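You operate a simulated robot arm through the tools that you are given. There is no shell and no other tool. Be economical: measure what you need, move in short steps, check, and stop when the job is done.

Carry out the task below with a simulated robot arm. There is one attempt and no reset: what you move stays moved.

TASK
Stack the pouch marked "72" from the top of the big table on top of the pouch labelled "26".
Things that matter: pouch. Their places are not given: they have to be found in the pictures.

It is judged by the outcome, as a careful person would: the job done as asked, and still so three seconds after it is handed in. It fails if anything else is knocked over, pushed out of place, dropped, spilled or broken.

THE ROBOT
A 6-joint arm with a two-finger parallel gripper, fixed in place. Base frame: the origin is at the foot of the arm, x ahead of it, y to its left, z up; the work surface is at about z = 0. Lengths are in mm, angles in degrees, forces in N, time in s.
With the tool pointing down near the work surface it reaches from about 140 to 580 mm from the base axis. Its first joint turns from -66.0 to 66.0 degrees. Payload 2.1 kg.
Tool frame: the origin (TCP) lies between the finger pads and is the grasp point; the fingertips stand 30 mm ahead of it; z points along the fingers, y is the line along which they close. The gripper opens to 94 mm. The fingers are 28 mm wide and 10 mm thick; the gripper's body (50 by 96 mm) begins 55 mm behind the TCP.
Orientation is told as [roll, pitch, yaw] about the base's x, y, z axes, in that order, counted from this pose: with the fingers straight down and closing along the base's y, the tool's x points along the base's -x, its y along +y and its z along -z.

THE INTERFACE
- The arm moves only by the tool jog_arm. Its argument "moves" is a list of rows, each a list of 7 numbers: the shift along the base's x, y, z in units of 50 mm (1.0 is 50 mm), then the turn, a rotation vector about the base's x, y, z in units of 8 degrees (1.0 is 8 degrees), then the opening, from 0 (shut) to 1 (fully open). In form: [[dx, dy, dz, rx, ry, rz, grip], ...]. A call has 1 to 8 rows; each row shifts and turns the commanded pose from where the row before left it. A call with a number of a shift or a turn outside -1 to 1 is refused whole. A row lasts 0.2 s, in which the tool goes at most 50 mm and 8.6 degrees; a call with a longer step from one row to the next is refused whole, and so is a gripper value outside its range. A pose out of reach is approached as far as the arm can. The call stops where the force on the tool passes 40 N (or 10 N more than at its start, if that is more) or the arm is blocked; 0.2 s more then pass. The fingers move at their own pace (about 72 mm/s each) and stop on an object; they squeeze with about 38 N. The grip force told is the motor's: it shows also when the fingers shut on nothing. Time passes only in rows, and 0.2 s behind the last, so rows that do not move let the fingers close. It gives the time, the measured TCP pose, the force on the tool (base axes), the opening and the grip force at its end, in the units of the frame above (readings bear some noise), and new pictures: "views" is both (left out), scene, wrist or none.
- Cameras (640 x 400 px; columns grow to the right, rows downward): "scene" is fixed at [69.3, -390.1, 492.7]; the picture's right is [0.67, -0.74, 0.00], its down [-0.39, -0.35, -0.85] and it looks along [0.64, 0.57, -0.52] (base axes); focal length 230 px, centre (320, 200). "wrist" rides on the gripper at [-37, 0, -58] in the tool frame; the picture's right is [0.00, -1.00, 0.00], its down [0.97, 0.00, -0.24] and it looks along [0.24, 0.00, 0.97] (tool axes); focal length 218 px, centre (320, 200).
- locate(camera, pixels): for up to 12 pixels [column, row] of the newest picture of that camera ("zoom" is the newest enlarged one), the place [x, y, z] in the base frame of the surface seen there, good to about 2 mm, but the place of the scene camera against the robot may be out by one fixed shift of up to 12 mm in any direction. No time passes.
- close_up(camera, box): a new picture of the part [left, top, right, bottom] of that camera's present view, enlarged. No time passes.
- hand_in(): hands the job in; it is judged then, once.

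Work in short steps. Measure before you move; look again where a grasp or a placing could have gone wrong, and mend it. You have 60 turns and 120 pictures in all, the two below and enlarged ones among them. Open the gripper and draw the arm clear of the work before you hand the job in, unless the task says otherwise; then end with one line.

The tools are called by a JSON object that holds its "op" and its "data". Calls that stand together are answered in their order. jog_arm: Moves the arm, as the interface text tells. Its arguments: {"type":"object","properties":{"moves":{"type":"array","items":{"type":"array","items":{"type":"number"}}},"views":{"type":"string","enum":["both","scene","wrist","none"]}},"required":["moves"]} The other tools are called the same way: locate (camera, pixels) gives the place of the surface under pixels of a picture; close_up (camera, box) takes an enlarged picture of a part of a camera's view; hand_in () hands the job in.

At the start:

```text
clock: 0.0
tool_pos: [363.1, -88.2, 335.2]
tcp_rot: [0.1, 0.0, 0.0]
contact_force: [-0.3, 1.0, 0.7]
finger_gap: 94.2
finger_force: 0.1
```

scene: 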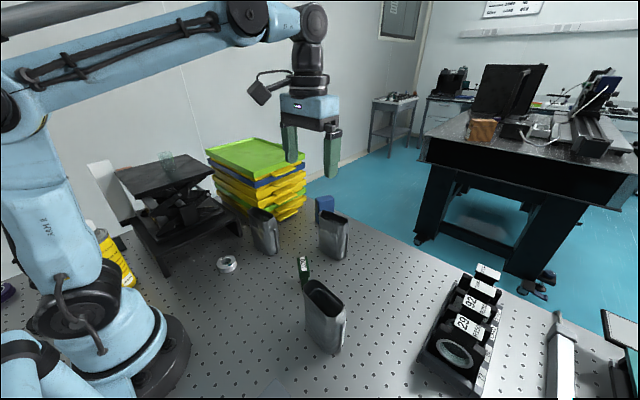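
wrist: 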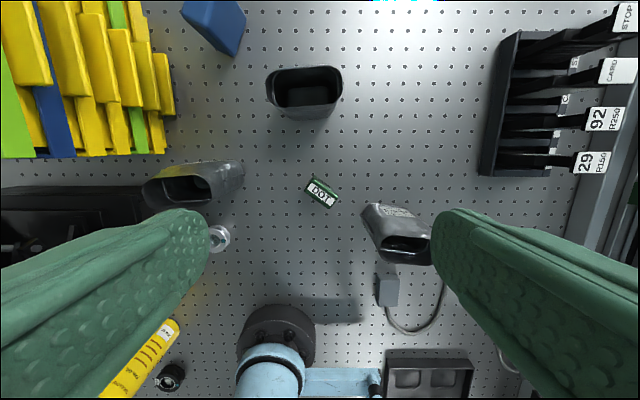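

The pictures show three grey pouch-like objects, near scene (264,232), (333,235) and (325,315). I'll enlarge these areas to look for marks.

{"op": "close_up", "data": {"camera": "scene", "box": [200, 180, 400, 370]}}

{"op": "close_up", "data": {"camera": "wrist", "box": [130, 50, 450, 270]}}

{"op": "close_up", "data": {"camera": "scene", "box": [400, 40, 640, 190]}}

```text
2.11 times, centred on (300, 275) of scene
```

zoom: 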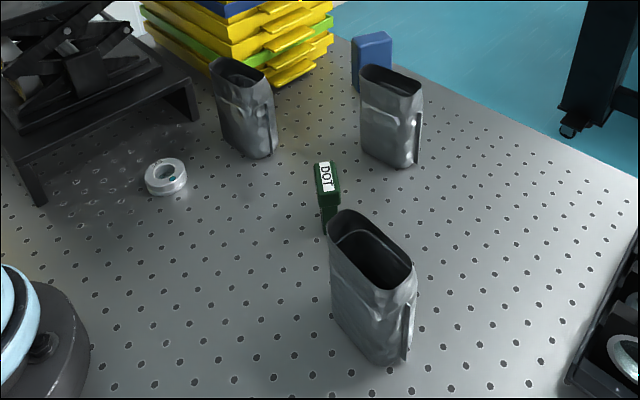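

```text
1.82 times, centred on (290, 160) of wrist
```

zoom: 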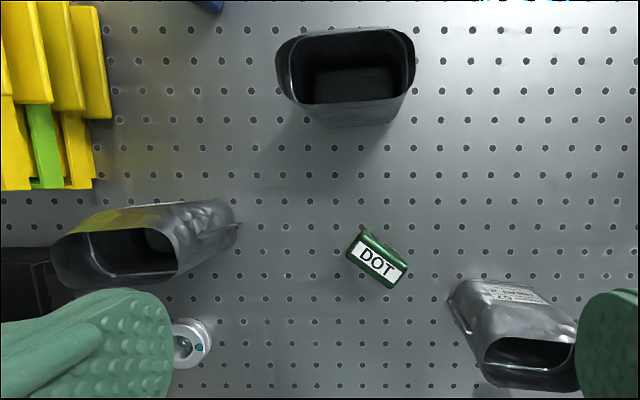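

```text
2.67 times, centred on (520, 115) of scene
```

zoom: 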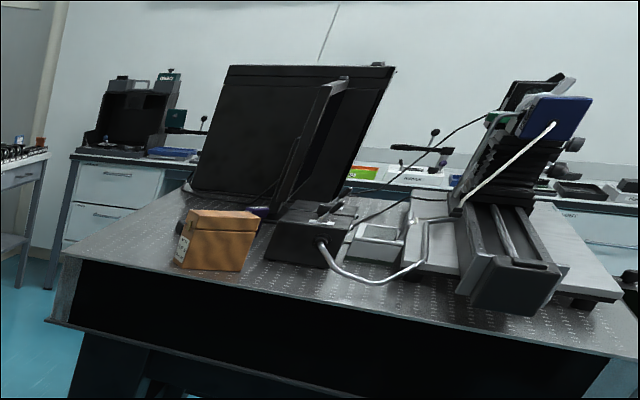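

Next I need the geometry of each pouch. I'll enlarge the labelled side in the wrist view and locate the rims in the scene view.

{"op": "locate", "data": {"camera": "scene", "pixels": [[304, 284], [325, 287], [345, 312], [327, 352], [250, 209], [274, 218], [267, 252], [320, 213], [347, 222], [332, 257], [315, 300]]}}

{"op": "close_up", "data": {"camera": "wrist", "box": [350, 190, 440, 270]}}

{"op": "close_up", "data": {"camera": "wrist", "box": [140, 150, 250, 220]}}

{"op": "locate", "data": {"camera": "wrist", "pixels": [[268, 90], [342, 85], [305, 68], [305, 108], [305, 95], [145, 185], [243, 168], [178, 190], [365, 210], [408, 212], [405, 245], [385, 255]]}}

```text
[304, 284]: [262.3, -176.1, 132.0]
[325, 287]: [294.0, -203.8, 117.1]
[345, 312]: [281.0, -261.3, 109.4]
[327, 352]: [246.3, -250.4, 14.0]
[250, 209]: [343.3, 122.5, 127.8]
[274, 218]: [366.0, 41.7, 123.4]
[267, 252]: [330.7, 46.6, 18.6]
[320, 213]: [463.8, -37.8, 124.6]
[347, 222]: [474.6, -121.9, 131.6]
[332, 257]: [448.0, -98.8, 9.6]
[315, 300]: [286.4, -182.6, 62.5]
```

```text
5.00 times, centred on (395, 230) of wrist
```

zoom: 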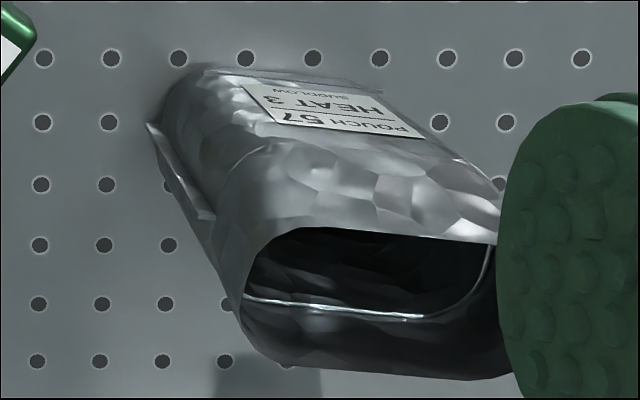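

```text
5.71 times, centred on (195, 185) of wrist
```

zoom: 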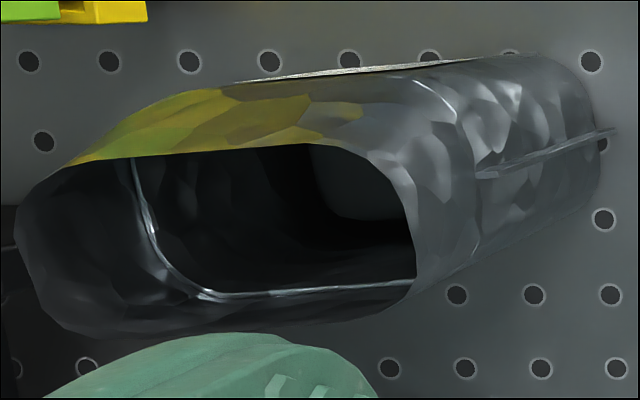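

```text
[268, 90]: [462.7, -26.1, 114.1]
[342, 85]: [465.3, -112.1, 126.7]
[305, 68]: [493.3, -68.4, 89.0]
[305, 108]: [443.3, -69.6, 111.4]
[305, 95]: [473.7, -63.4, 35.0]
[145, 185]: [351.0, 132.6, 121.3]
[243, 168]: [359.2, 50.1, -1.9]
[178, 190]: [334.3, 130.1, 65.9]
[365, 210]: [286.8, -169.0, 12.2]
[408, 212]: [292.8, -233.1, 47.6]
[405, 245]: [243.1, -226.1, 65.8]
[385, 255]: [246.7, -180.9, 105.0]
```

The near pouch reads "57", and its label faces +x. I'll move the camera further out in x so it can see the far faces of the other two pouches.

{"op": "jog_arm", "data": {"moves": [[0.6, 0.8, 0.3, 0, 0, 0, 1], [0.6, 0.8, 0.3, 0, 0, 0, 1], [0.4, 0.8, 0, 0, 0, 0, 1]], "views": "wrist"}}

```text
refused: row 1 steps farther than a row can; nothing moved
```

{"op": "jog_arm", "data": {"moves": [[0.5, 0.75, 0.1, 0, 0, 0, 1], [0.5, 0.75, 0.1, 0, 0, 0, 1], [0.5, 0.75, 0, 0, 0, 0, 1]], "views": "wrist"}}

```text
clock: 0.8
tool_pos: [437.4, 22.9, 347.6]
tcp_rot: [0.0, 0.0, 0.0]
contact_force: [0.7, 0.0, 0.1]
finger_gap: 94.0
finger_force: 0.0
```

wrist: 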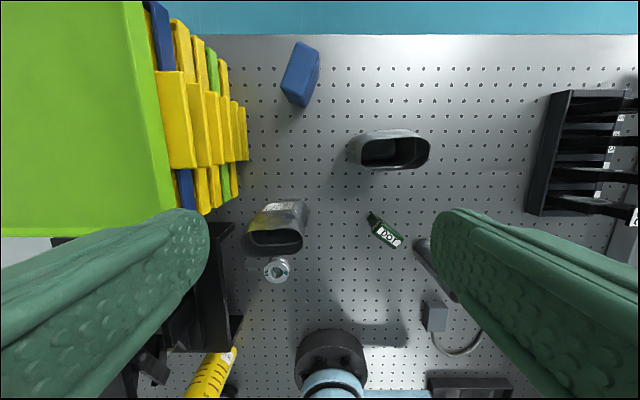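

The left pouch's label shows at about wrist (280,207), so I'll enlarge it along with the far pouch.

{"op": "close_up", "data": {"camera": "wrist", "box": [240, 190, 320, 260]}}

{"op": "close_up", "data": {"camera": "wrist", "box": [340, 115, 440, 180]}}

```text
5.71 times, centred on (280, 225) of wrist
```

zoom: 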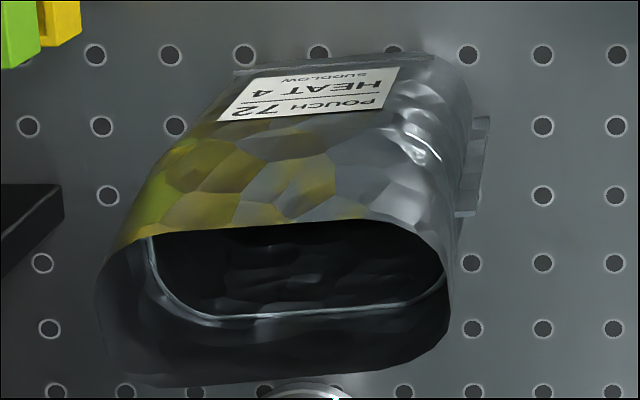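

```text
6.15 times, centred on (390, 148) of wrist
```

zoom: 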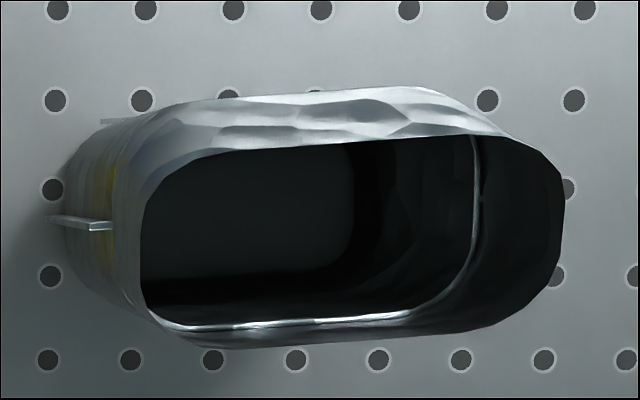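

The left pouch is "72". I'll measure its rim from this picture, then check that the far one is "26" by moving out and tilting the camera back.

{"op": "locate", "data": {"camera": "wrist", "pixels": [[254, 230], [302, 229], [277, 229], [277, 256], [258, 255], [296, 251], [306, 203], [272, 200], [275, 240], [280, 248]]}}

{"op": "jog_arm", "data": {"moves": [[0.6, -0.7, 0, 0, 1, 0, 1], [0.6, -0.7, 0, 0, 1, 0, 1], [0.5, -0.5, 0, 0, 1, 0, 1], [0, 0, 0, 0, 0, 0, 1]], "views": "wrist"}}

```text
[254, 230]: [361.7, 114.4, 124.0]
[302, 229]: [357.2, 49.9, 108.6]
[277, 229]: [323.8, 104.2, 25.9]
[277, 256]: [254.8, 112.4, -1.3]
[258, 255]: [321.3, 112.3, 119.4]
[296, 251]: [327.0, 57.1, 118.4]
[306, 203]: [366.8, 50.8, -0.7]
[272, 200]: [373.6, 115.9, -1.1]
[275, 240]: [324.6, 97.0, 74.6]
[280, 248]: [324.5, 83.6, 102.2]
```

```text
clock: 1.6
tool_pos: [449.3, -46.3, 304.5]
tcp_rot: [-0.3, 18.5, -0.6]
contact_force: [7.1, -3.0, -15.2]
finger_gap: 94.4
finger_force: 0.1
stopped in row 3: the force on the tool passed its limit (the readings are from after the stop); the commanded pose is now the measured one
out of reach, approached as far as the arm can: row 1, 2, 3
```

wrist: 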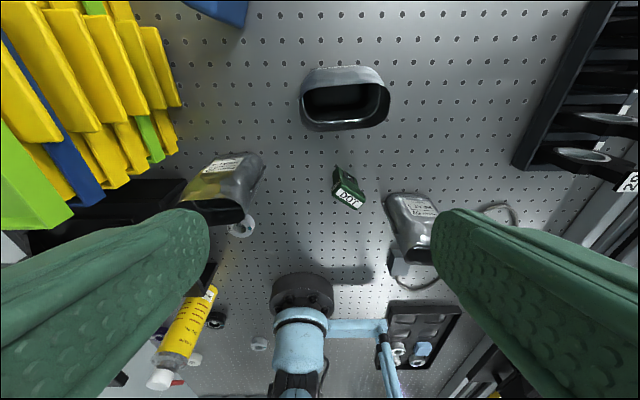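

The arm hit its reach limit while tilted, and the far face at about wrist (343,72) is only seen edge-on. I'll go back to vertical and reach further out at a lower height.

{"op": "jog_arm", "data": {"moves": [[0, 0, -0.2, 0, -0.8, 0, 1], [0.3, -0.2, -0.2, 0, -0.8, 0, 1], [0.4, -0.2, -0.2, 0, -0.7, 0, 1], [0.4, 0, 0, 0, 0, 0, 1], [0.4, 0, 0, 0, 0, 0, 1], [0, 0, 0, 0, 0, 0, 1]], "views": "wrist"}}

```text
clock: 3.0
tool_pos: [520.2, -66.4, 273.0]
tcp_rot: [0.0, 0.4, -0.6]
contact_force: [0.4, -0.4, 0.4]
finger_gap: 93.9
finger_force: 0.1
out of reach, approached as far as the arm can: row 5
```

wrist: 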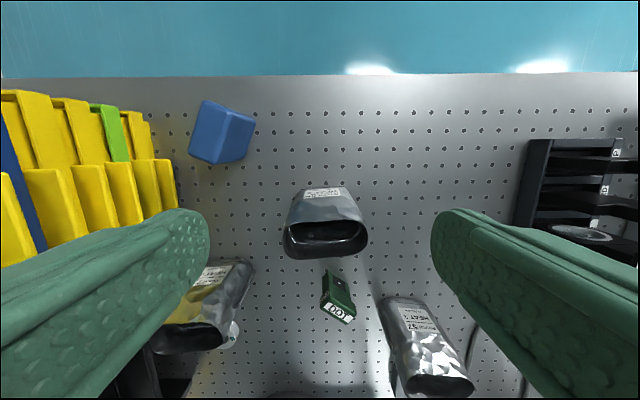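

{"op": "close_up", "data": {"camera": "wrist", "box": [270, 175, 385, 270]}}

{"op": "locate", "data": {"camera": "wrist", "pixels": [[286, 228], [366, 232], [325, 223], [288, 252], [325, 259], [362, 254], [345, 257], [304, 190], [342, 188], [300, 224], [350, 226]]}}

```text
4.21 times, centred on (328, 222) of wrist
```

zoom: 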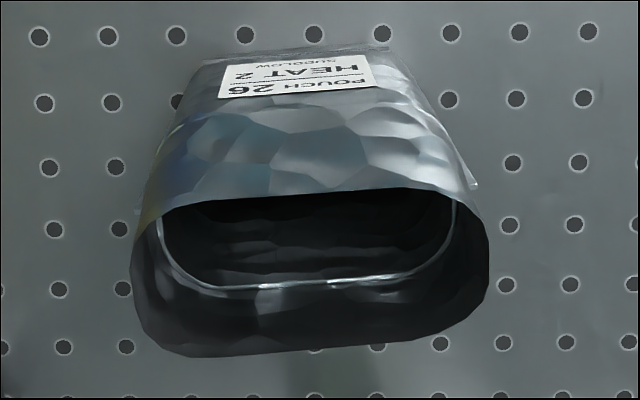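

```text
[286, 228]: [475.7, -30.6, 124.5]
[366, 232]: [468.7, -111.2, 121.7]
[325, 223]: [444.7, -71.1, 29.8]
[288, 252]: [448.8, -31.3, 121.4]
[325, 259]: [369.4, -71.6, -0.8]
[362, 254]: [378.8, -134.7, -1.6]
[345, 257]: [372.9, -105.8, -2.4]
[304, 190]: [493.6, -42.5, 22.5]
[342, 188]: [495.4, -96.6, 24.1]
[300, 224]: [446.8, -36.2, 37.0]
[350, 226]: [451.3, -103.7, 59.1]
```

The far pouch is confirmed as "26". I'll measure the shiny ring inside the rim, and the floor and base extents, to judge how one sits on the other.

{"op": "locate", "data": {"camera": "zoom", "pixels": [[310, 285], [310, 300], [310, 345], [310, 270], [310, 230], [250, 192], [400, 186], [140, 320], [480, 320], [165, 215], [455, 215], [310, 198]]}}

{"op": "close_up", "data": {"camera": "wrist", "box": [370, 285, 480, 400]}}

```text
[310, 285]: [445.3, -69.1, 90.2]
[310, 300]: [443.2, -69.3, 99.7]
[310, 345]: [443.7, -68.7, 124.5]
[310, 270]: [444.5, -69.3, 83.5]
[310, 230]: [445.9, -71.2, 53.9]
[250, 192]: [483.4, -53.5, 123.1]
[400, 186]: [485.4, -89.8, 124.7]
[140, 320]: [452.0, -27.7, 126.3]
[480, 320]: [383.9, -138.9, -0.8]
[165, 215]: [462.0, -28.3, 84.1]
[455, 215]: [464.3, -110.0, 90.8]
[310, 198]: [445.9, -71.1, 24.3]
```

```text
3.48 times, centred on (425, 342) of wrist
```

zoom: 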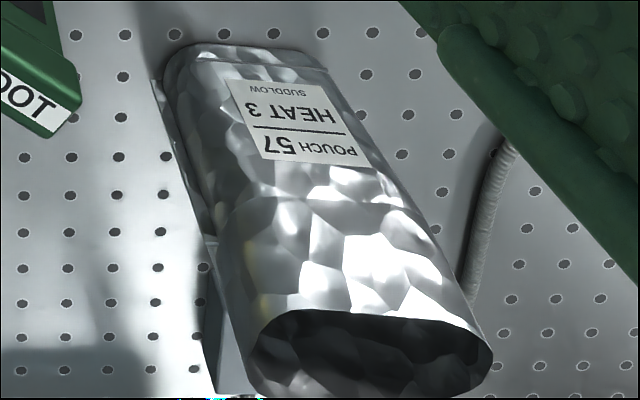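

The shape below the rim matters for stacking. I'll profile the +x faces of pouches 26 and 57, and the 57 fin, from this same view.

{"op": "locate", "data": {"camera": "wrist", "pixels": [[325, 187], [325, 191], [325, 196], [325, 201], [325, 206], [325, 211], [325, 216], [325, 219], [300, 196], [350, 196], [295, 205], [357, 205]]}}

{"op": "locate", "data": {"camera": "zoom", "pixels": [[240, 50], [240, 65], [300, 100], [310, 150], [330, 210], [350, 260], [370, 305], [158, 90], [185, 170], [210, 240], [205, 300], [320, 70]]}}

```text
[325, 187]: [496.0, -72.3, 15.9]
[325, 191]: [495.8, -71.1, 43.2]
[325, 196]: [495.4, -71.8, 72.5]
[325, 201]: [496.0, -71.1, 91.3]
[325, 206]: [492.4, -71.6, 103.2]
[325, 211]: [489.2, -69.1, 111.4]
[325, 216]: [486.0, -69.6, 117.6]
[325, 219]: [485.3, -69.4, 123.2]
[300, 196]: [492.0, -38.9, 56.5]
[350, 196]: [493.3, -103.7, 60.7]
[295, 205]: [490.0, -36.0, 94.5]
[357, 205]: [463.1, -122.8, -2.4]
```

```text
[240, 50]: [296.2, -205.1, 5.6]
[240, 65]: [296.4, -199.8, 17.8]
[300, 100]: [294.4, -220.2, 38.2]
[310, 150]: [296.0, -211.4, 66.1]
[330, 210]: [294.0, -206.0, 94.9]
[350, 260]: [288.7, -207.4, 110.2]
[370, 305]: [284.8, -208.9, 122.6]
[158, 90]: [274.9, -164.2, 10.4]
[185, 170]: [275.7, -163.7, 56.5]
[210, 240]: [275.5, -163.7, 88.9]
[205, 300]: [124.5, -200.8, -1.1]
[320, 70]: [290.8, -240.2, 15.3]
```

The upright base is about 53 x 80 mm and the rim about 42 x 84 mm, so the base should sit on the rim. Before moving over pouch 72, I'll check the heights of what's around it (trays, black stand and ring) in the scene picture.

{"op": "locate", "data": {"camera": "scene", "pixels": [[205, 155], [300, 160], [265, 180], [304, 195], [228, 262], [185, 190], [210, 170], [130, 190], [228, 205], [250, 212], [280, 215], [168, 160]]}}

{"op": "jog_arm", "data": {"moves": [[-0.7, 0.5, 0, 0, 0, -1, 1], [-0.7, 0.5, 0, 0, 0, -1, 1], [-0.7, 0.5, 0, 0, 0, -1, 1], [-0.7, 0.5, 0, 0, 0, -1, 1], [-0.5, 0.5, 0, 0, 0, -1, 1], [-0.2, 0, 0, 0, 0, -1, 1]], "views": "wrist"}}

```text
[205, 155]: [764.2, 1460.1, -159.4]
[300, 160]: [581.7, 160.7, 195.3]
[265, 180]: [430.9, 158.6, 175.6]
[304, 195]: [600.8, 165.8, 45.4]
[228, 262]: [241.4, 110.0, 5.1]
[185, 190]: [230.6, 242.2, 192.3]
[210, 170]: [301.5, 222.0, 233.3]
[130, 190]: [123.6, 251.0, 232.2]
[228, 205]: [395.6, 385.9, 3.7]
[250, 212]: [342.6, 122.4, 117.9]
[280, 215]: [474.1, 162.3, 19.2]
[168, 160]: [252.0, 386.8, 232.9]
```

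```text
clock: 4.4
tool_pos: [346.2, 57.6, 271.4]
tcp_rot: [-0.1, 0.4, -48.7]
contact_force: [-0.2, 1.3, 0.7]
finger_gap: 93.9
finger_force: 0.0
```

wrist: 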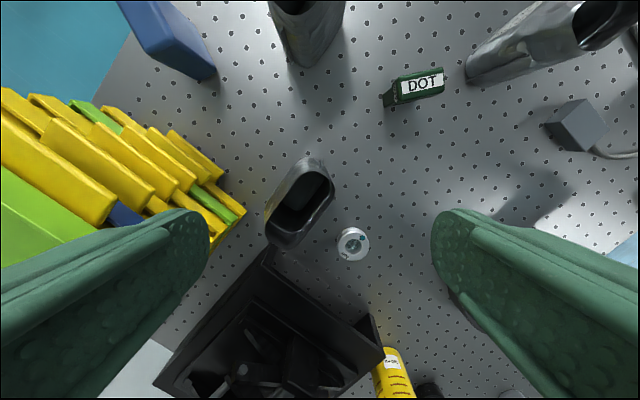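

The trays (y>158) and the stand (y>215) are clear of the grasp zone. I'll finish the yaw and centre over the pouch.

{"op": "jog_arm", "data": {"moves": [[0, 0.2, 0, 0, 0, -1, 1], [0, 0.2, 0, 0, 0, -1, 1], [0, 0.1, 0, 0, 0, -1, 1], [0, 0, 0, 0, 0, -1, 1], [0, 0, 0, 0, 0, -1, 1], [0, 0, 0, 0, 0, -0.16, 1]], "views": "both"}}

```text
clock: 5.8
tool_pos: [346.2, 85.2, 272.6]
tcp_rot: [-0.2, 0.4, -90.0]
contact_force: [0.0, 1.3, 0.3]
finger_gap: 93.9
finger_force: 0.0
```

scene: 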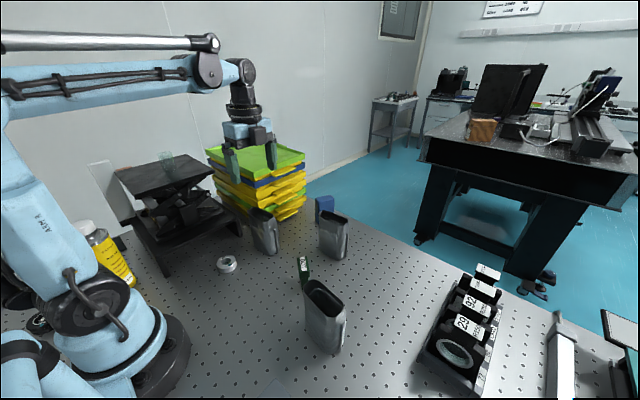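
wrist: 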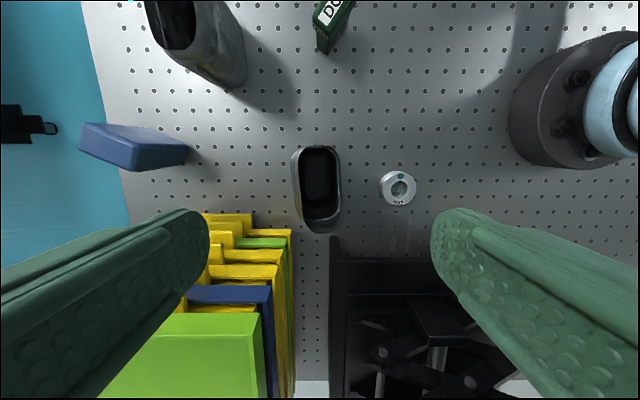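

{"op": "close_up", "data": {"camera": "wrist", "box": [270, 135, 370, 245]}}

{"op": "locate", "data": {"camera": "wrist", "pixels": [[317, 147], [320, 231], [302, 165], [340, 165], [304, 212], [341, 210], [293, 160], [294, 190], [300, 222], [312, 225], [330, 229], [322, 235]]}}

```text
3.64 times, centred on (320, 190) of wrist
```

zoom: 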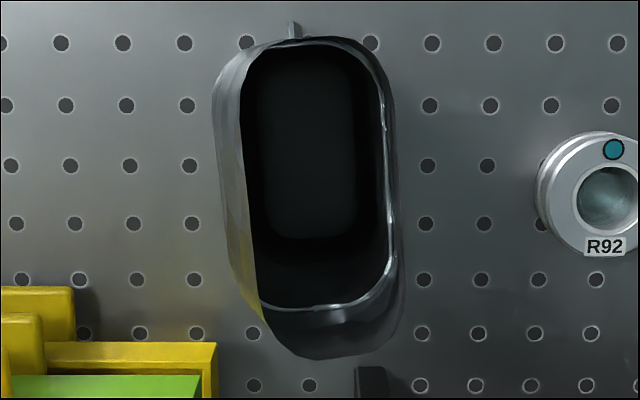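

```text
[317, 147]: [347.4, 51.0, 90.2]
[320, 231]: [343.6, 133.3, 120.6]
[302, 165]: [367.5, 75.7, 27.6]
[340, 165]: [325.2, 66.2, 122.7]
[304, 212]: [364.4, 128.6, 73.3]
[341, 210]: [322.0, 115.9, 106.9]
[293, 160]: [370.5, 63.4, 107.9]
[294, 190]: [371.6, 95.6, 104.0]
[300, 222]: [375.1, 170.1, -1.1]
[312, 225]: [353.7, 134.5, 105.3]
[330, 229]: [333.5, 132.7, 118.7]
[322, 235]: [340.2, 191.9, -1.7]
```

{"op": "locate", "data": {"camera": "zoom", "pixels": [[217, 110], [222, 180], [231, 250], [240, 120], [247, 180], [254, 250], [392, 120], [397, 180], [402, 250], [320, 38], [310, 355], [293, 28]]}}

```text
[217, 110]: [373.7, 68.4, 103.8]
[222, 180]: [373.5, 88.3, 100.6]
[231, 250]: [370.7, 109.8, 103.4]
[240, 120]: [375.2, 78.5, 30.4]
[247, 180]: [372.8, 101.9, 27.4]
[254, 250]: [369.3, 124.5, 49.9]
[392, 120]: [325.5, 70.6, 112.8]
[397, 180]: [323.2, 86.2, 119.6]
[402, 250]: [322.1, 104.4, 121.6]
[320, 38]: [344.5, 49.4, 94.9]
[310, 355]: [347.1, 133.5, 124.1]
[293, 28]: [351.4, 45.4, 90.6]
```

Pouch 72 is centred at about (348.5, 91) with a yaw of about +6°. I'll align the gripper and descend part way, to z≈170.

{"op": "jog_arm", "data": {"moves": [[0.05, 0.11, -0.4, 0, -0.05, 0.75, 1], [0, 0, -0.8, 0, 0, 0, 1], [0, 0, -0.85, 0, 0, 0, 1], [0, 0, 0, 0, 0, 0, 1]], "views": "both"}}

```text
clock: 6.8
tool_pos: [348.0, 86.6, 169.7]
tcp_rot: [0.3, 0.3, -83.8]
contact_force: [-0.1, 0.4, -0.1]
finger_gap: 93.9
finger_force: 0.0
```

scene: 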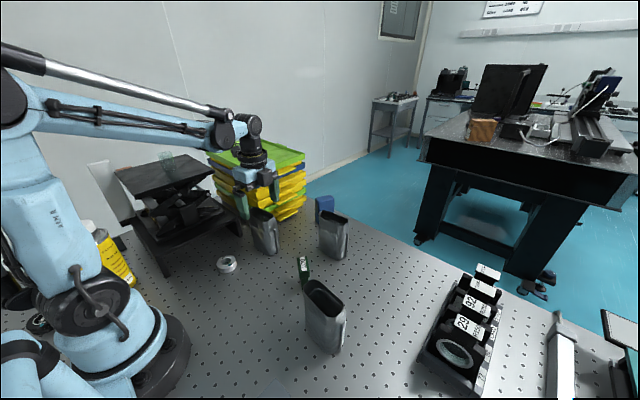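
wrist: 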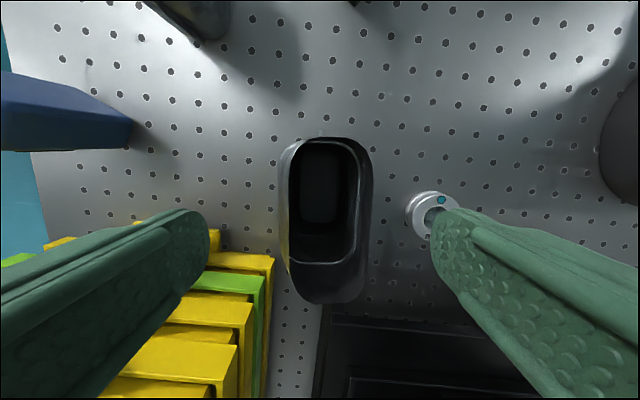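

The left finger looks near the trays and the right finger near the ring, so I'll measure both before going lower.

{"op": "locate", "data": {"camera": "wrist", "pixels": [[218, 240], [265, 262], [240, 265], [70, 240], [245, 300], [410, 210], [435, 200], [340, 320], [292, 200], [370, 200], [330, 140], [330, 302]]}}

```text
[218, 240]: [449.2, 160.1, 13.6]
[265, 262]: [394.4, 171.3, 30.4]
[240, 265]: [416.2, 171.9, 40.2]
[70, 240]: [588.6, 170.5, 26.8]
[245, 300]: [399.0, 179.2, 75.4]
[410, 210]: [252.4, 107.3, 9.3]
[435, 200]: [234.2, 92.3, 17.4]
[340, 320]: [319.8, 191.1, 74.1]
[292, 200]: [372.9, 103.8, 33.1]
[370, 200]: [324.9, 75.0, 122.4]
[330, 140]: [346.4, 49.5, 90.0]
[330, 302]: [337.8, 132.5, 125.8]
```

All of it is clear: the trays are at y≥160 and the ring at x≤255. I'll descend to z≈79 and check.

{"op": "jog_arm", "data": {"moves": [[0.0, 0.06, -0.7, 0, 0, 0, 1], [0, 0, -0.7, 0, 0, 0, 1], [0, 0, -0.42, 0, 0, 0, 1], [0, 0, 0, 0, 0, 0, 1]], "views": "both"}}

```text
clock: 7.8
tool_pos: [346.6, 93.2, 78.4]
tcp_rot: [0.3, 0.4, -83.8]
contact_force: [0.5, 0.9, 1.0]
finger_gap: 94.0
finger_force: 0.2
```

scene: 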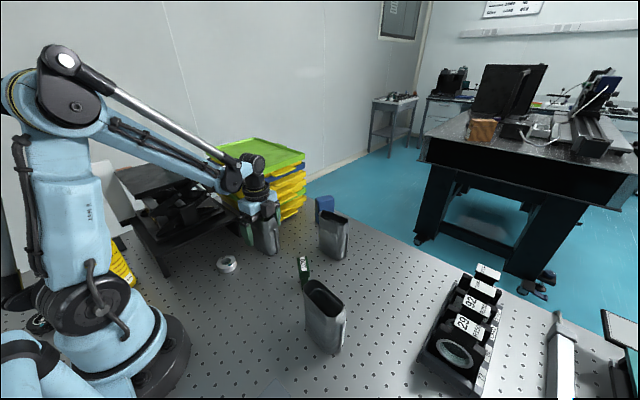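
wrist: 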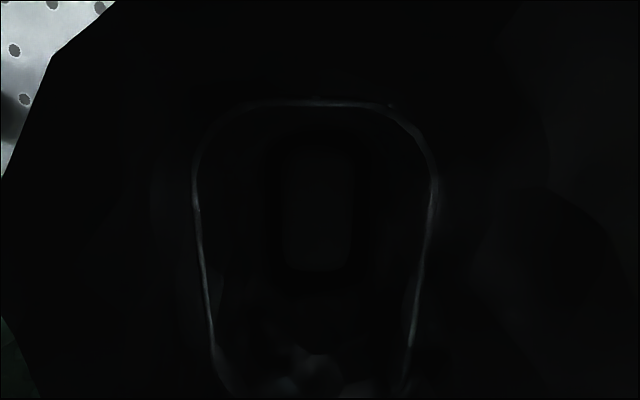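

Now close the fingers; about 21 mm per side needs roughly 0.3 s.

{"op": "jog_arm", "data": {"moves": [[0, 0, 0, 0, 0, 0, 0], [0, 0, 0, 0, 0, 0, 0], [0, 0, 0, 0, 0, 0, 0], [0, 0, 0, 0, 0, 0, 0]], "views": "none"}}

```text
clock: 8.8
tool_pos: [348.9, 94.4, 79.0]
tcp_rot: [0.3, 0.5, -83.8]
contact_force: [0.5, 0.8, 0.4]
finger_gap: 56.1
finger_force: 38.3
```

The fingers stopped at 56.1 mm with 38 N, so they hold the pouch. I'll lift straight up 165 mm.

{"op": "jog_arm", "data": {"moves": [[0, 0, 0.3, 0, 0, 0, 0], [0, 0, 0.5, 0, 0, 0, 0], [0, 0, 0.7, 0, 0, 0, 0], [0, 0, 0.7, 0, 0, 0, 0], [0, 0, 0.7, 0, 0, 0, 0], [0, 0, 0.4, 0, 0, 0, 0], [0, 0, 0, 0, 0, 0, 0]], "views": "scene"}}

```text
clock: 10.4
tool_pos: [348.6, 93.0, 245.1]
tcp_rot: [0.3, 0.4, -83.7]
contact_force: [-0.5, 0.6, -2.8]
finger_gap: 56.3
finger_force: 38.4
```

scene: 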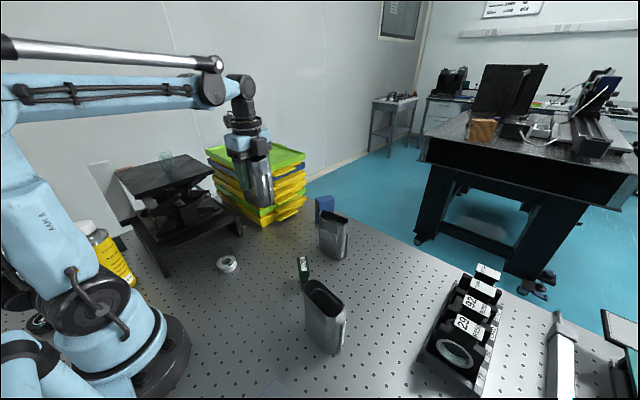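

The pouch is held, with its bottom at about z=166. I'll carry it to just above pouch 26, aiming for TCP (466, -67) with yaw -87.

{"op": "jog_arm", "data": {"moves": [[0.3, -0.4, 0, 0, 0, -0.1, 0], [0.47, -0.64, 0, 0, 0, -0.1, 0], [0.47, -0.64, 0, 0, 0, -0.1, 0], [0.47, -0.64, 0, 0, 0, -0.1, 0], [0.4, -0.55, 0, 0, 0, 0, 0], [0.24, -0.33, 0, 0, 0, 0, 0], [0, 0, 0, 0, 0, 0, 0]], "views": "both"}}

```text
clock: 12.0
tool_pos: [464.8, -71.4, 247.0]
tcp_rot: [0.3, 0.3, -87.0]
contact_force: [-0.2, -0.1, -3.0]
finger_gap: 56.3
finger_force: 38.1
```

scene: 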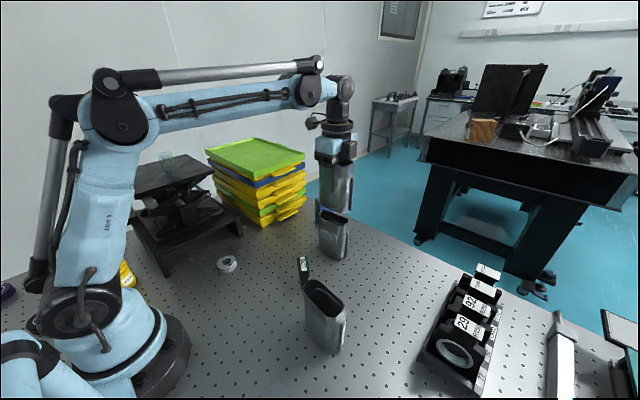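
wrist: 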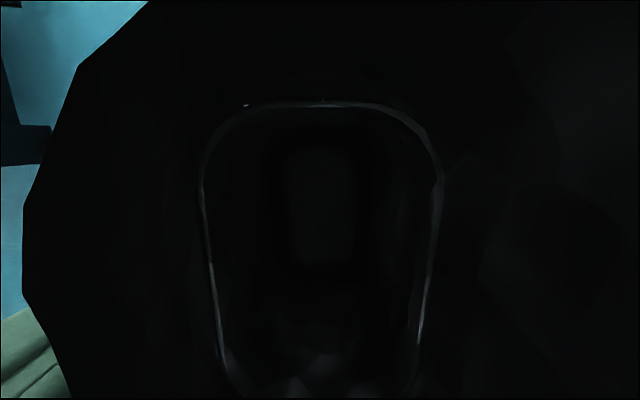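

{"op": "close_up", "data": {"camera": "scene", "box": [285, 150, 385, 265]}}

```text
3.48 times, centred on (335, 208) of scene
```

zoom: 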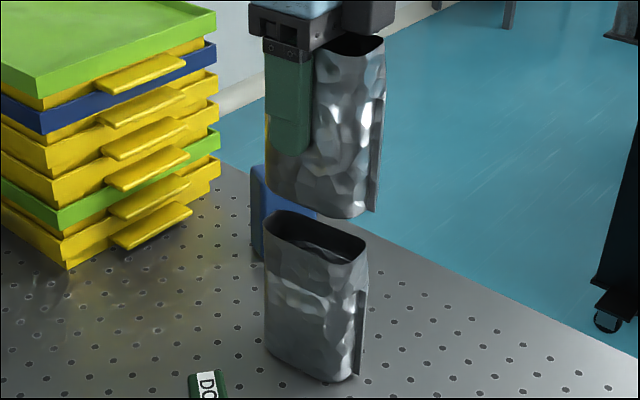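

I'll compare matching points on both pouches, the fins and the -x faces, with the scene camera; its fixed shift cancels out.

{"op": "locate", "data": {"camera": "zoom", "pixels": [[378, 140], [374, 200], [361, 310], [357, 365], [300, 180], [300, 340], [330, 200], [330, 360], [268, 190], [266, 340], [367, 190], [350, 350]]}}

```text
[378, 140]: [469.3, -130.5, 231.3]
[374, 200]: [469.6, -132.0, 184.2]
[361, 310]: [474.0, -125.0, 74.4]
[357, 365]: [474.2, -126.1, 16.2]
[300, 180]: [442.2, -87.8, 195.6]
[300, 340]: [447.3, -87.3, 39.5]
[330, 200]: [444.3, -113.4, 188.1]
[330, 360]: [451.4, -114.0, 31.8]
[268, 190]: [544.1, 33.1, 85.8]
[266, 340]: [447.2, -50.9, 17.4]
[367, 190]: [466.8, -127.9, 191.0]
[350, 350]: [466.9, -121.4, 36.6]
```

The upper pouch sits about 5 mm toward -x, which centres it on the narrower rim, and about 5.5 mm too far toward -y. I'll correct y and descend to just above contact.

{"op": "jog_arm", "data": {"moves": [[0, 0.11, 0, 0, 0, 0, 0], [0, 0, -0.3, 0, 0, 0, 0], [0, 0, -0.3, 0, 0, 0, 0], [0, 0, -0.08, 0, 0, 0, 0], [0, 0, 0, 0, 0, 0, 0]], "views": "scene"}}

{"op": "close_up", "data": {"camera": "scene", "box": [285, 150, 385, 265]}}

```text
clock: 13.2
tool_pos: [466.3, -60.6, 212.4]
tcp_rot: [0.4, 0.5, -87.1]
contact_force: [-0.5, -0.3, -2.6]
finger_gap: 56.1
finger_force: 37.8
```

scene: 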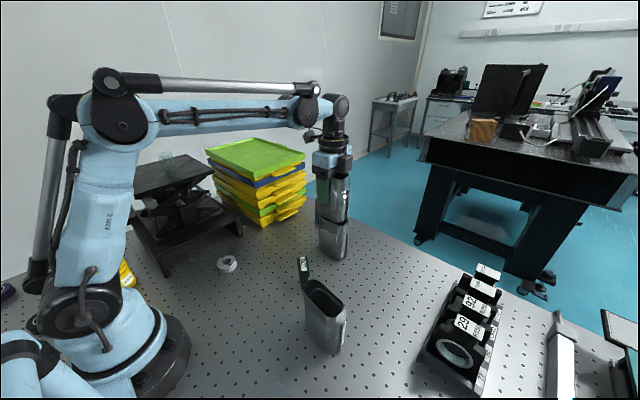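

```text
3.48 times, centred on (335, 208) of scene
```

zoom: 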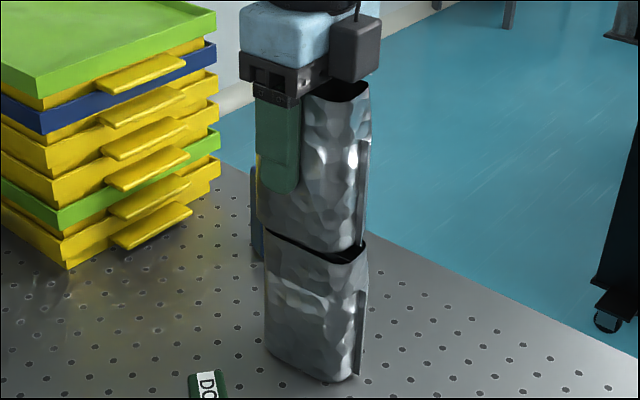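

{"op": "locate", "data": {"camera": "zoom", "pixels": [[366, 180], [362, 235], [361, 310], [357, 365], [290, 220], [290, 340], [320, 230], [320, 355], [352, 225], [350, 350]]}}

{"op": "jog_arm", "data": {"moves": [[0, 0, 0, 0, 0, 0, 0]], "views": "none"}}

```text
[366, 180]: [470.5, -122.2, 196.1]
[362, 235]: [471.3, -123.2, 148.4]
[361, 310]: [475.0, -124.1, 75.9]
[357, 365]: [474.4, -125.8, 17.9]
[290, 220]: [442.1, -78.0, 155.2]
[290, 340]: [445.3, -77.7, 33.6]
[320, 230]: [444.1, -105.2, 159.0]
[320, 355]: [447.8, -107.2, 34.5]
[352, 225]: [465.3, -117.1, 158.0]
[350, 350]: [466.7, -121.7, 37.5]
```

```text
clock: 13.6
tool_pos: [465.5, -61.8, 211.4]
tcp_rot: [0.3, 0.4, -87.1]
contact_force: [-0.1, -0.7, -2.2]
finger_gap: 56.1
finger_force: 38.5
```

The offset is now about +2.5 mm in y and -3.5 mm in x. I'll nudge it and come down in small steps.

{"op": "jog_arm", "data": {"moves": [[-0.02, -0.05, 0, 0, 0, 0, 0], [0, 0, -0.05, 0, 0, 0, 0], [0, 0, -0.04, 0, 0, 0, 0], [0, 0, 0, 0, 0, 0, 0]], "views": "none"}}

{"op": "jog_arm", "data": {"moves": [[0, 0, -0.03, 0, 0, 0, 0], [0, 0, 0, 0, 0, 0, 0]], "views": "none"}}

```text
clock: 14.6
tool_pos: [464.1, -63.5, 206.5]
tcp_rot: [0.3, 0.5, -87.2]
contact_force: [0.7, -0.5, -2.3]
finger_gap: 55.9
finger_force: 37.9
```

```text
clock: 15.2
tool_pos: [464.7, -64.5, 206.0]
tcp_rot: [0.3, 0.4, -87.1]
contact_force: [0.4, 0.6, -2.6]
finger_gap: 56.4
finger_force: 38.2
```

No contact yet, as the force is still about -2.5 N (the pouch's weight). I'll keep going down.

{"op": "jog_arm", "data": {"moves": [[0, 0, -0.03, 0, 0, 0, 0], [0, 0, 0, 0, 0, 0, 0]], "views": "none"}}

{"op": "jog_arm", "data": {"moves": [[0, 0, -0.03, 0, 0, 0, 0], [0, 0, 0, 0, 0, 0, 0]], "views": "scene"}}

{"op": "close_up", "data": {"camera": "scene", "box": [305, 190, 365, 260]}}

```text
clock: 15.8
tool_pos: [463.7, -65.8, 203.7]
tcp_rot: [0.3, 0.3, -87.0]
contact_force: [0.4, 0.3, -2.8]
finger_gap: 56.1
finger_force: 37.8
```

```text
clock: 16.4
tool_pos: [464.2, -64.8, 201.3]
tcp_rot: [0.3, 0.5, -87.0]
contact_force: [-0.4, -0.5, -1.9]
finger_gap: 56.0
finger_force: 38.0
```

scene: 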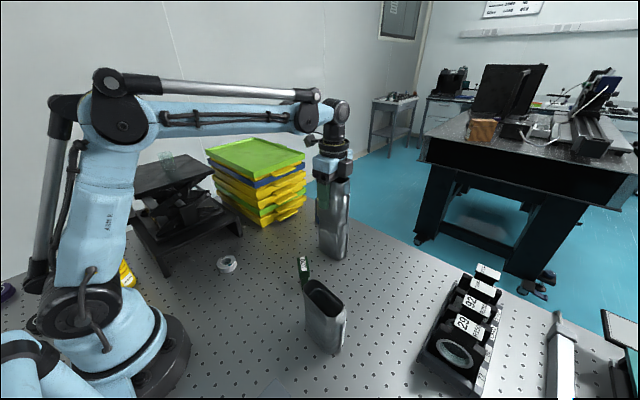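

```text
5.71 times, centred on (335, 225) of scene
```

zoom: 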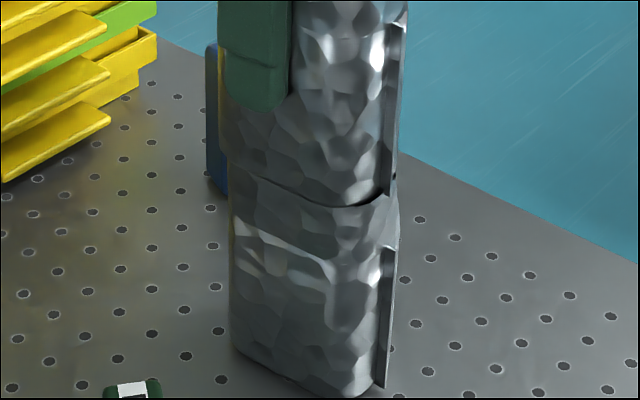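

The base is about at rim height. I'll continue in 1 mm steps, watching for the vertical force to turn upward.

{"op": "jog_arm", "data": {"moves": [[0, 0, -0.02, 0, 0, 0, 0], [0, 0, 0, 0, 0, 0, 0]], "views": "none"}}

{"op": "jog_arm", "data": {"moves": [[0, 0, -0.02, 0, 0, 0, 0], [0, 0, 0, 0, 0, 0, 0]], "views": "scene"}}

{"op": "close_up", "data": {"camera": "scene", "box": [305, 190, 365, 260]}}

```text
clock: 17.0
tool_pos: [464.6, -64.9, 201.6]
tcp_rot: [0.3, 0.5, -87.0]
contact_force: [-0.3, 0.1, -2.2]
finger_gap: 56.2
finger_force: 38.0
```

```text
clock: 17.6
tool_pos: [464.3, -64.5, 199.0]
tcp_rot: [0.2, 0.3, -87.1]
contact_force: [0.2, 0.9, -2.7]
finger_gap: 56.2
finger_force: 38.1
```

scene: 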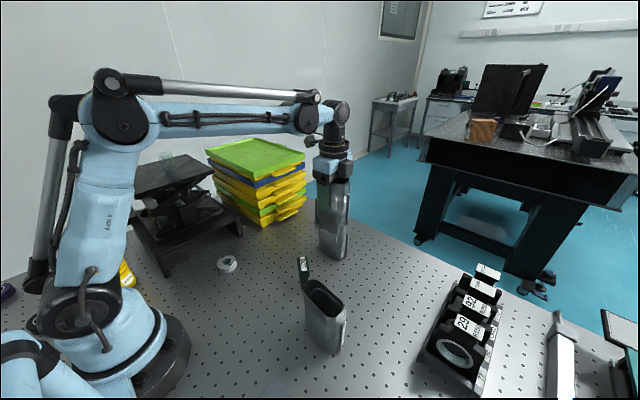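

```text
5.71 times, centred on (335, 225) of scene
```

zoom: 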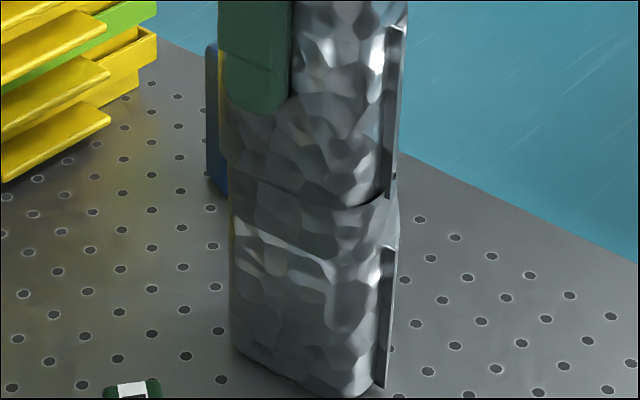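

There's still no contact. I'll measure the points just above and below the seam to see whether the base is entering the mouth.

{"op": "locate", "data": {"camera": "zoom", "pixels": [[250, 165], [250, 195], [300, 188], [300, 200], [300, 215], [345, 200], [345, 215], [375, 190], [375, 205], [395, 150], [388, 280], [340, 100]]}}

{"op": "close_up", "data": {"camera": "scene", "box": [318, 210, 356, 234]}}

```text
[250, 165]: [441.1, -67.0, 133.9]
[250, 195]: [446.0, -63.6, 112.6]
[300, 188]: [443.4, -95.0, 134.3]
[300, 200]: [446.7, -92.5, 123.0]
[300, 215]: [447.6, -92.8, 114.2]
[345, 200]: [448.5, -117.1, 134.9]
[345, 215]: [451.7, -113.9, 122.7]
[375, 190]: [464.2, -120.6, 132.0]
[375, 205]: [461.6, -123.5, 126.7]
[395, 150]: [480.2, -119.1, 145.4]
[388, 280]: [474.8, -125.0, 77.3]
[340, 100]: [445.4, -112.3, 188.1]
```

```text
16.00 times, centred on (337, 222) of scene
```

zoom: 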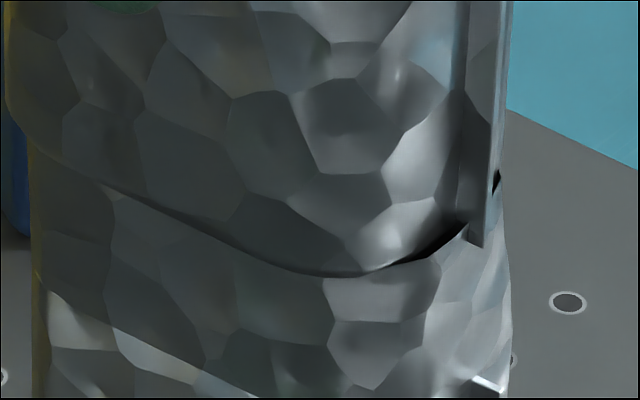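

A thin dark gap still shows at the -y end, so the base is still just above the rim. I'll continue in 1 mm steps.

{"op": "jog_arm", "data": {"moves": [[0, 0, -0.02, 0, 0, 0, 0], [0, 0, 0, 0, 0, 0, 0]], "views": "none"}}

{"op": "jog_arm", "data": {"moves": [[0, 0, -0.02, 0, 0, 0, 0], [0, 0, 0, 0, 0, 0, 0]], "views": "scene"}}

{"op": "close_up", "data": {"camera": "scene", "box": [318, 210, 356, 234]}}

```text
clock: 18.2
tool_pos: [464.4, -64.6, 198.8]
tcp_rot: [0.3, 0.4, -87.0]
contact_force: [0.1, -0.3, -2.5]
finger_gap: 56.1
finger_force: 37.9
```

```text
clock: 18.8
tool_pos: [464.6, -64.6, 197.4]
tcp_rot: [0.2, 0.4, -87.1]
contact_force: [-0.7, 1.1, -2.6]
finger_gap: 56.2
finger_force: 38.0
```

scene: 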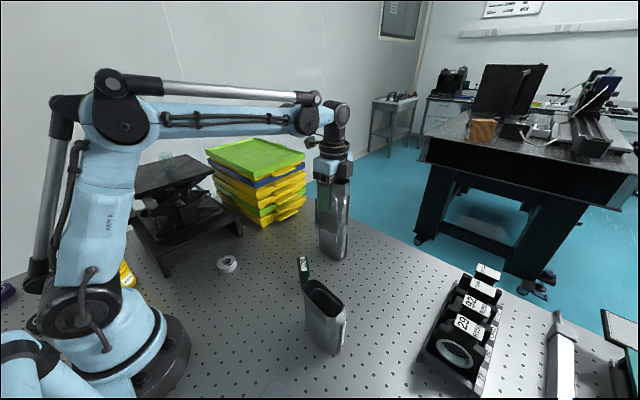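

```text
16.00 times, centred on (337, 222) of scene
```

zoom: 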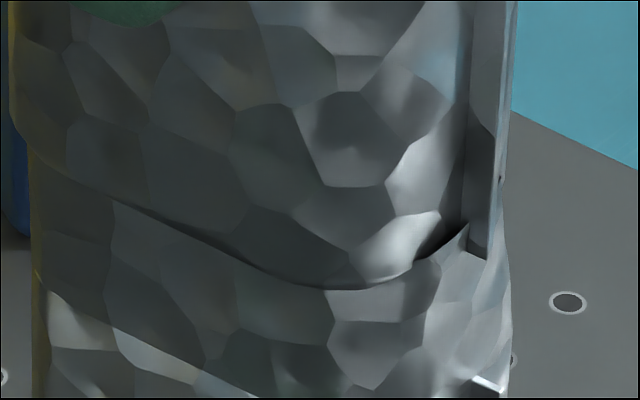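

{"op": "locate", "data": {"camera": "zoom", "pixels": [[100, 180], [100, 205], [200, 225], [200, 232], [200, 240], [200, 255], [330, 280], [330, 288], [330, 296], [420, 255], [430, 250], [480, 230]]}}

```text
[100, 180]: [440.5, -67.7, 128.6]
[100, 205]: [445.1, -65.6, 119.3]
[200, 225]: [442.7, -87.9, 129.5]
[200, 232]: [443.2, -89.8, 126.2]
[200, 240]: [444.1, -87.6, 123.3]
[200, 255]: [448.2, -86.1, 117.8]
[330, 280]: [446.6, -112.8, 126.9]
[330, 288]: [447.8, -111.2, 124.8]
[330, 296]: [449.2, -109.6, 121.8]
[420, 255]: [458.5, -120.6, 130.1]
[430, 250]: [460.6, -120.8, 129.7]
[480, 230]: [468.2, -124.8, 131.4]
```

Still no contact force (about -2.5 N). I'll keep lowering in small steps and watch both the force and the picture.

{"op": "jog_arm", "data": {"moves": [[0, 0, -0.02, 0, 0, 0, 0], [0, 0, 0, 0, 0, 0, 0]], "views": "none"}}

{"op": "jog_arm", "data": {"moves": [[0, 0, -0.02, 0, 0, 0, 0], [0, 0, 0, 0, 0, 0, 0]], "views": "scene"}}

{"op": "close_up", "data": {"camera": "scene", "box": [318, 210, 356, 234]}}

```text
clock: 19.4
tool_pos: [465.0, -65.5, 196.9]
tcp_rot: [0.2, 0.4, -87.0]
contact_force: [0.7, 0.7, -2.8]
finger_gap: 56.0
finger_force: 37.8
```

```text
clock: 20.0
tool_pos: [464.1, -64.3, 196.3]
tcp_rot: [0.3, 0.4, -87.0]
contact_force: [-0.8, -0.5, -2.2]
finger_gap: 56.2
finger_force: 37.9
```

scene: 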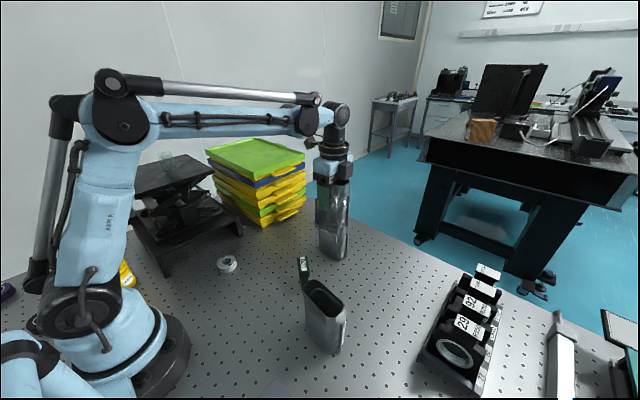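

```text
16.00 times, centred on (337, 222) of scene
```

zoom: 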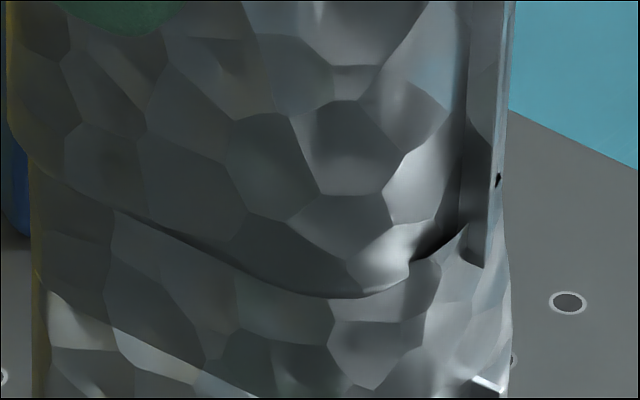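

At this TCP height the base should already be below the visible rim, but nothing touches, so the pouches may be made to seat into one another. In that case alignment matters, so I'll back up 14 mm, remove the -x offset and compare again.

{"op": "jog_arm", "data": {"moves": [[0, 0, 0.14, 0, 0, 0, 0], [0, 0, 0.14, 0, 0, 0, 0], [0.08, 0, 0, 0, 0, 0, 0], [0, 0, 0, 0, 0, 0, 0]], "views": "scene"}}

{"op": "close_up", "data": {"camera": "scene", "box": [305, 180, 365, 265]}}

```text
clock: 21.0
tool_pos: [468.6, -65.1, 210.1]
tcp_rot: [0.3, 0.4, -86.9]
contact_force: [0.1, -0.7, -2.6]
finger_gap: 56.2
finger_force: 38.1
```

scene: 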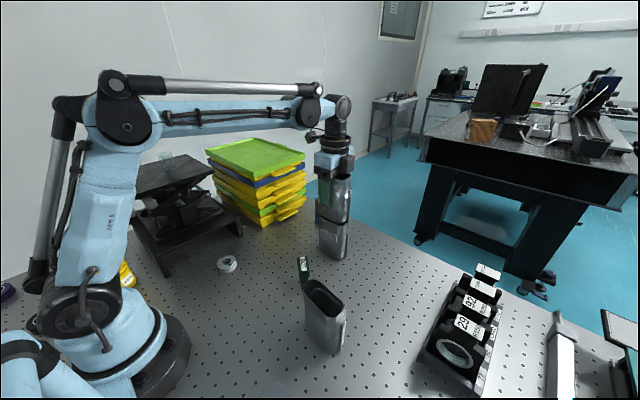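

```text
4.71 times, centred on (335, 222) of scene
```

zoom: 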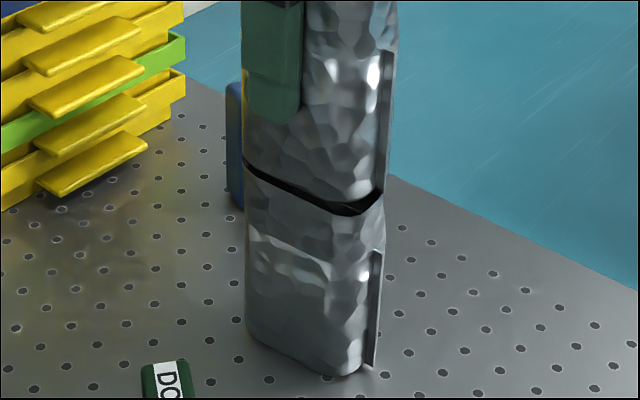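

{"op": "locate", "data": {"camera": "zoom", "pixels": [[390, 80], [386, 150], [377, 270], [372, 340], [290, 140], [290, 320], [330, 160], [330, 340], [260, 145], [260, 310], [290, 195], [340, 222]]}}

```text
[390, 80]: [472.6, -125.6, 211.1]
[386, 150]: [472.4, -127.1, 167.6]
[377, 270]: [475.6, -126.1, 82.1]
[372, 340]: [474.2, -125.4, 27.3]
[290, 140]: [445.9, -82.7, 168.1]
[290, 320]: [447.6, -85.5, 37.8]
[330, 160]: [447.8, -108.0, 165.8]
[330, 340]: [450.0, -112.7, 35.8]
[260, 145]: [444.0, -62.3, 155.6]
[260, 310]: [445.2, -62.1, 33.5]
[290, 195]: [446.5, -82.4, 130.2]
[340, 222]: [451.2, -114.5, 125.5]
```

The alignment is now -2 mm in x and about -0.5 mm in y. I'll nudge x by +2 mm and come down again.

{"op": "jog_arm", "data": {"moves": [[0.035, 0.01, 0, 0, 0, 0, 0], [0, 0, -0.1, 0, 0, 0, 0], [0, 0, -0.06, 0, 0, 0, 0], [0, 0, 0, 0, 0, 0, 0]], "views": "none"}}

{"op": "jog_arm", "data": {"moves": [[0, 0, -0.04, 0, 0, 0, 0], [0, 0, -0.04, 0, 0, 0, 0], [0, 0, 0, 0, 0, 0, 0]], "views": "scene"}}

{"op": "close_up", "data": {"camera": "scene", "box": [318, 210, 356, 234]}}

```text
clock: 22.0
tool_pos: [470.7, -64.7, 201.8]
tcp_rot: [0.3, 0.4, -87.0]
contact_force: [0.0, -0.4, -3.5]
finger_gap: 56.1
finger_force: 38.0
```

```text
clock: 22.8
tool_pos: [469.6, -64.5, 196.7]
tcp_rot: [0.2, 0.4, -87.1]
contact_force: [-0.6, -0.2, -2.7]
finger_gap: 56.0
finger_force: 38.0
```

scene: 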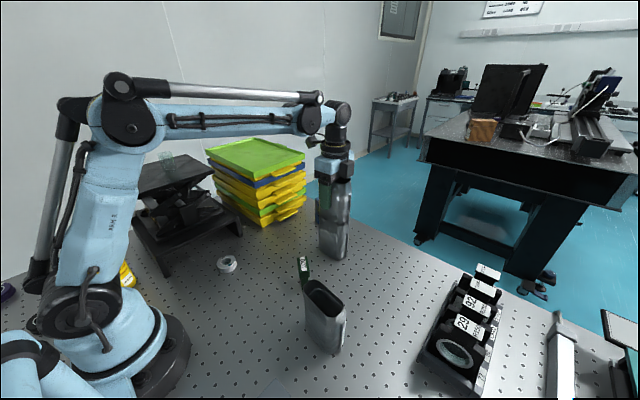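

```text
16.00 times, centred on (337, 222) of scene
```

zoom: 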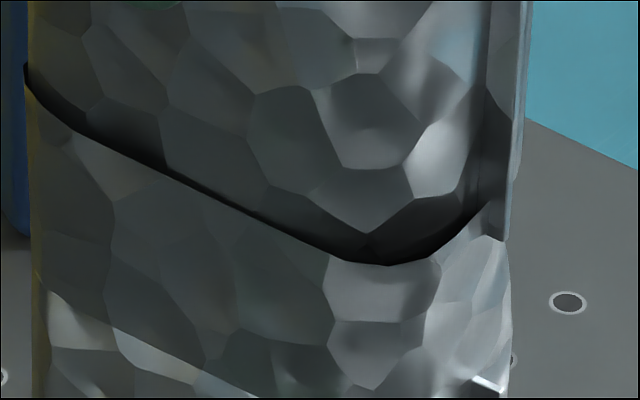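

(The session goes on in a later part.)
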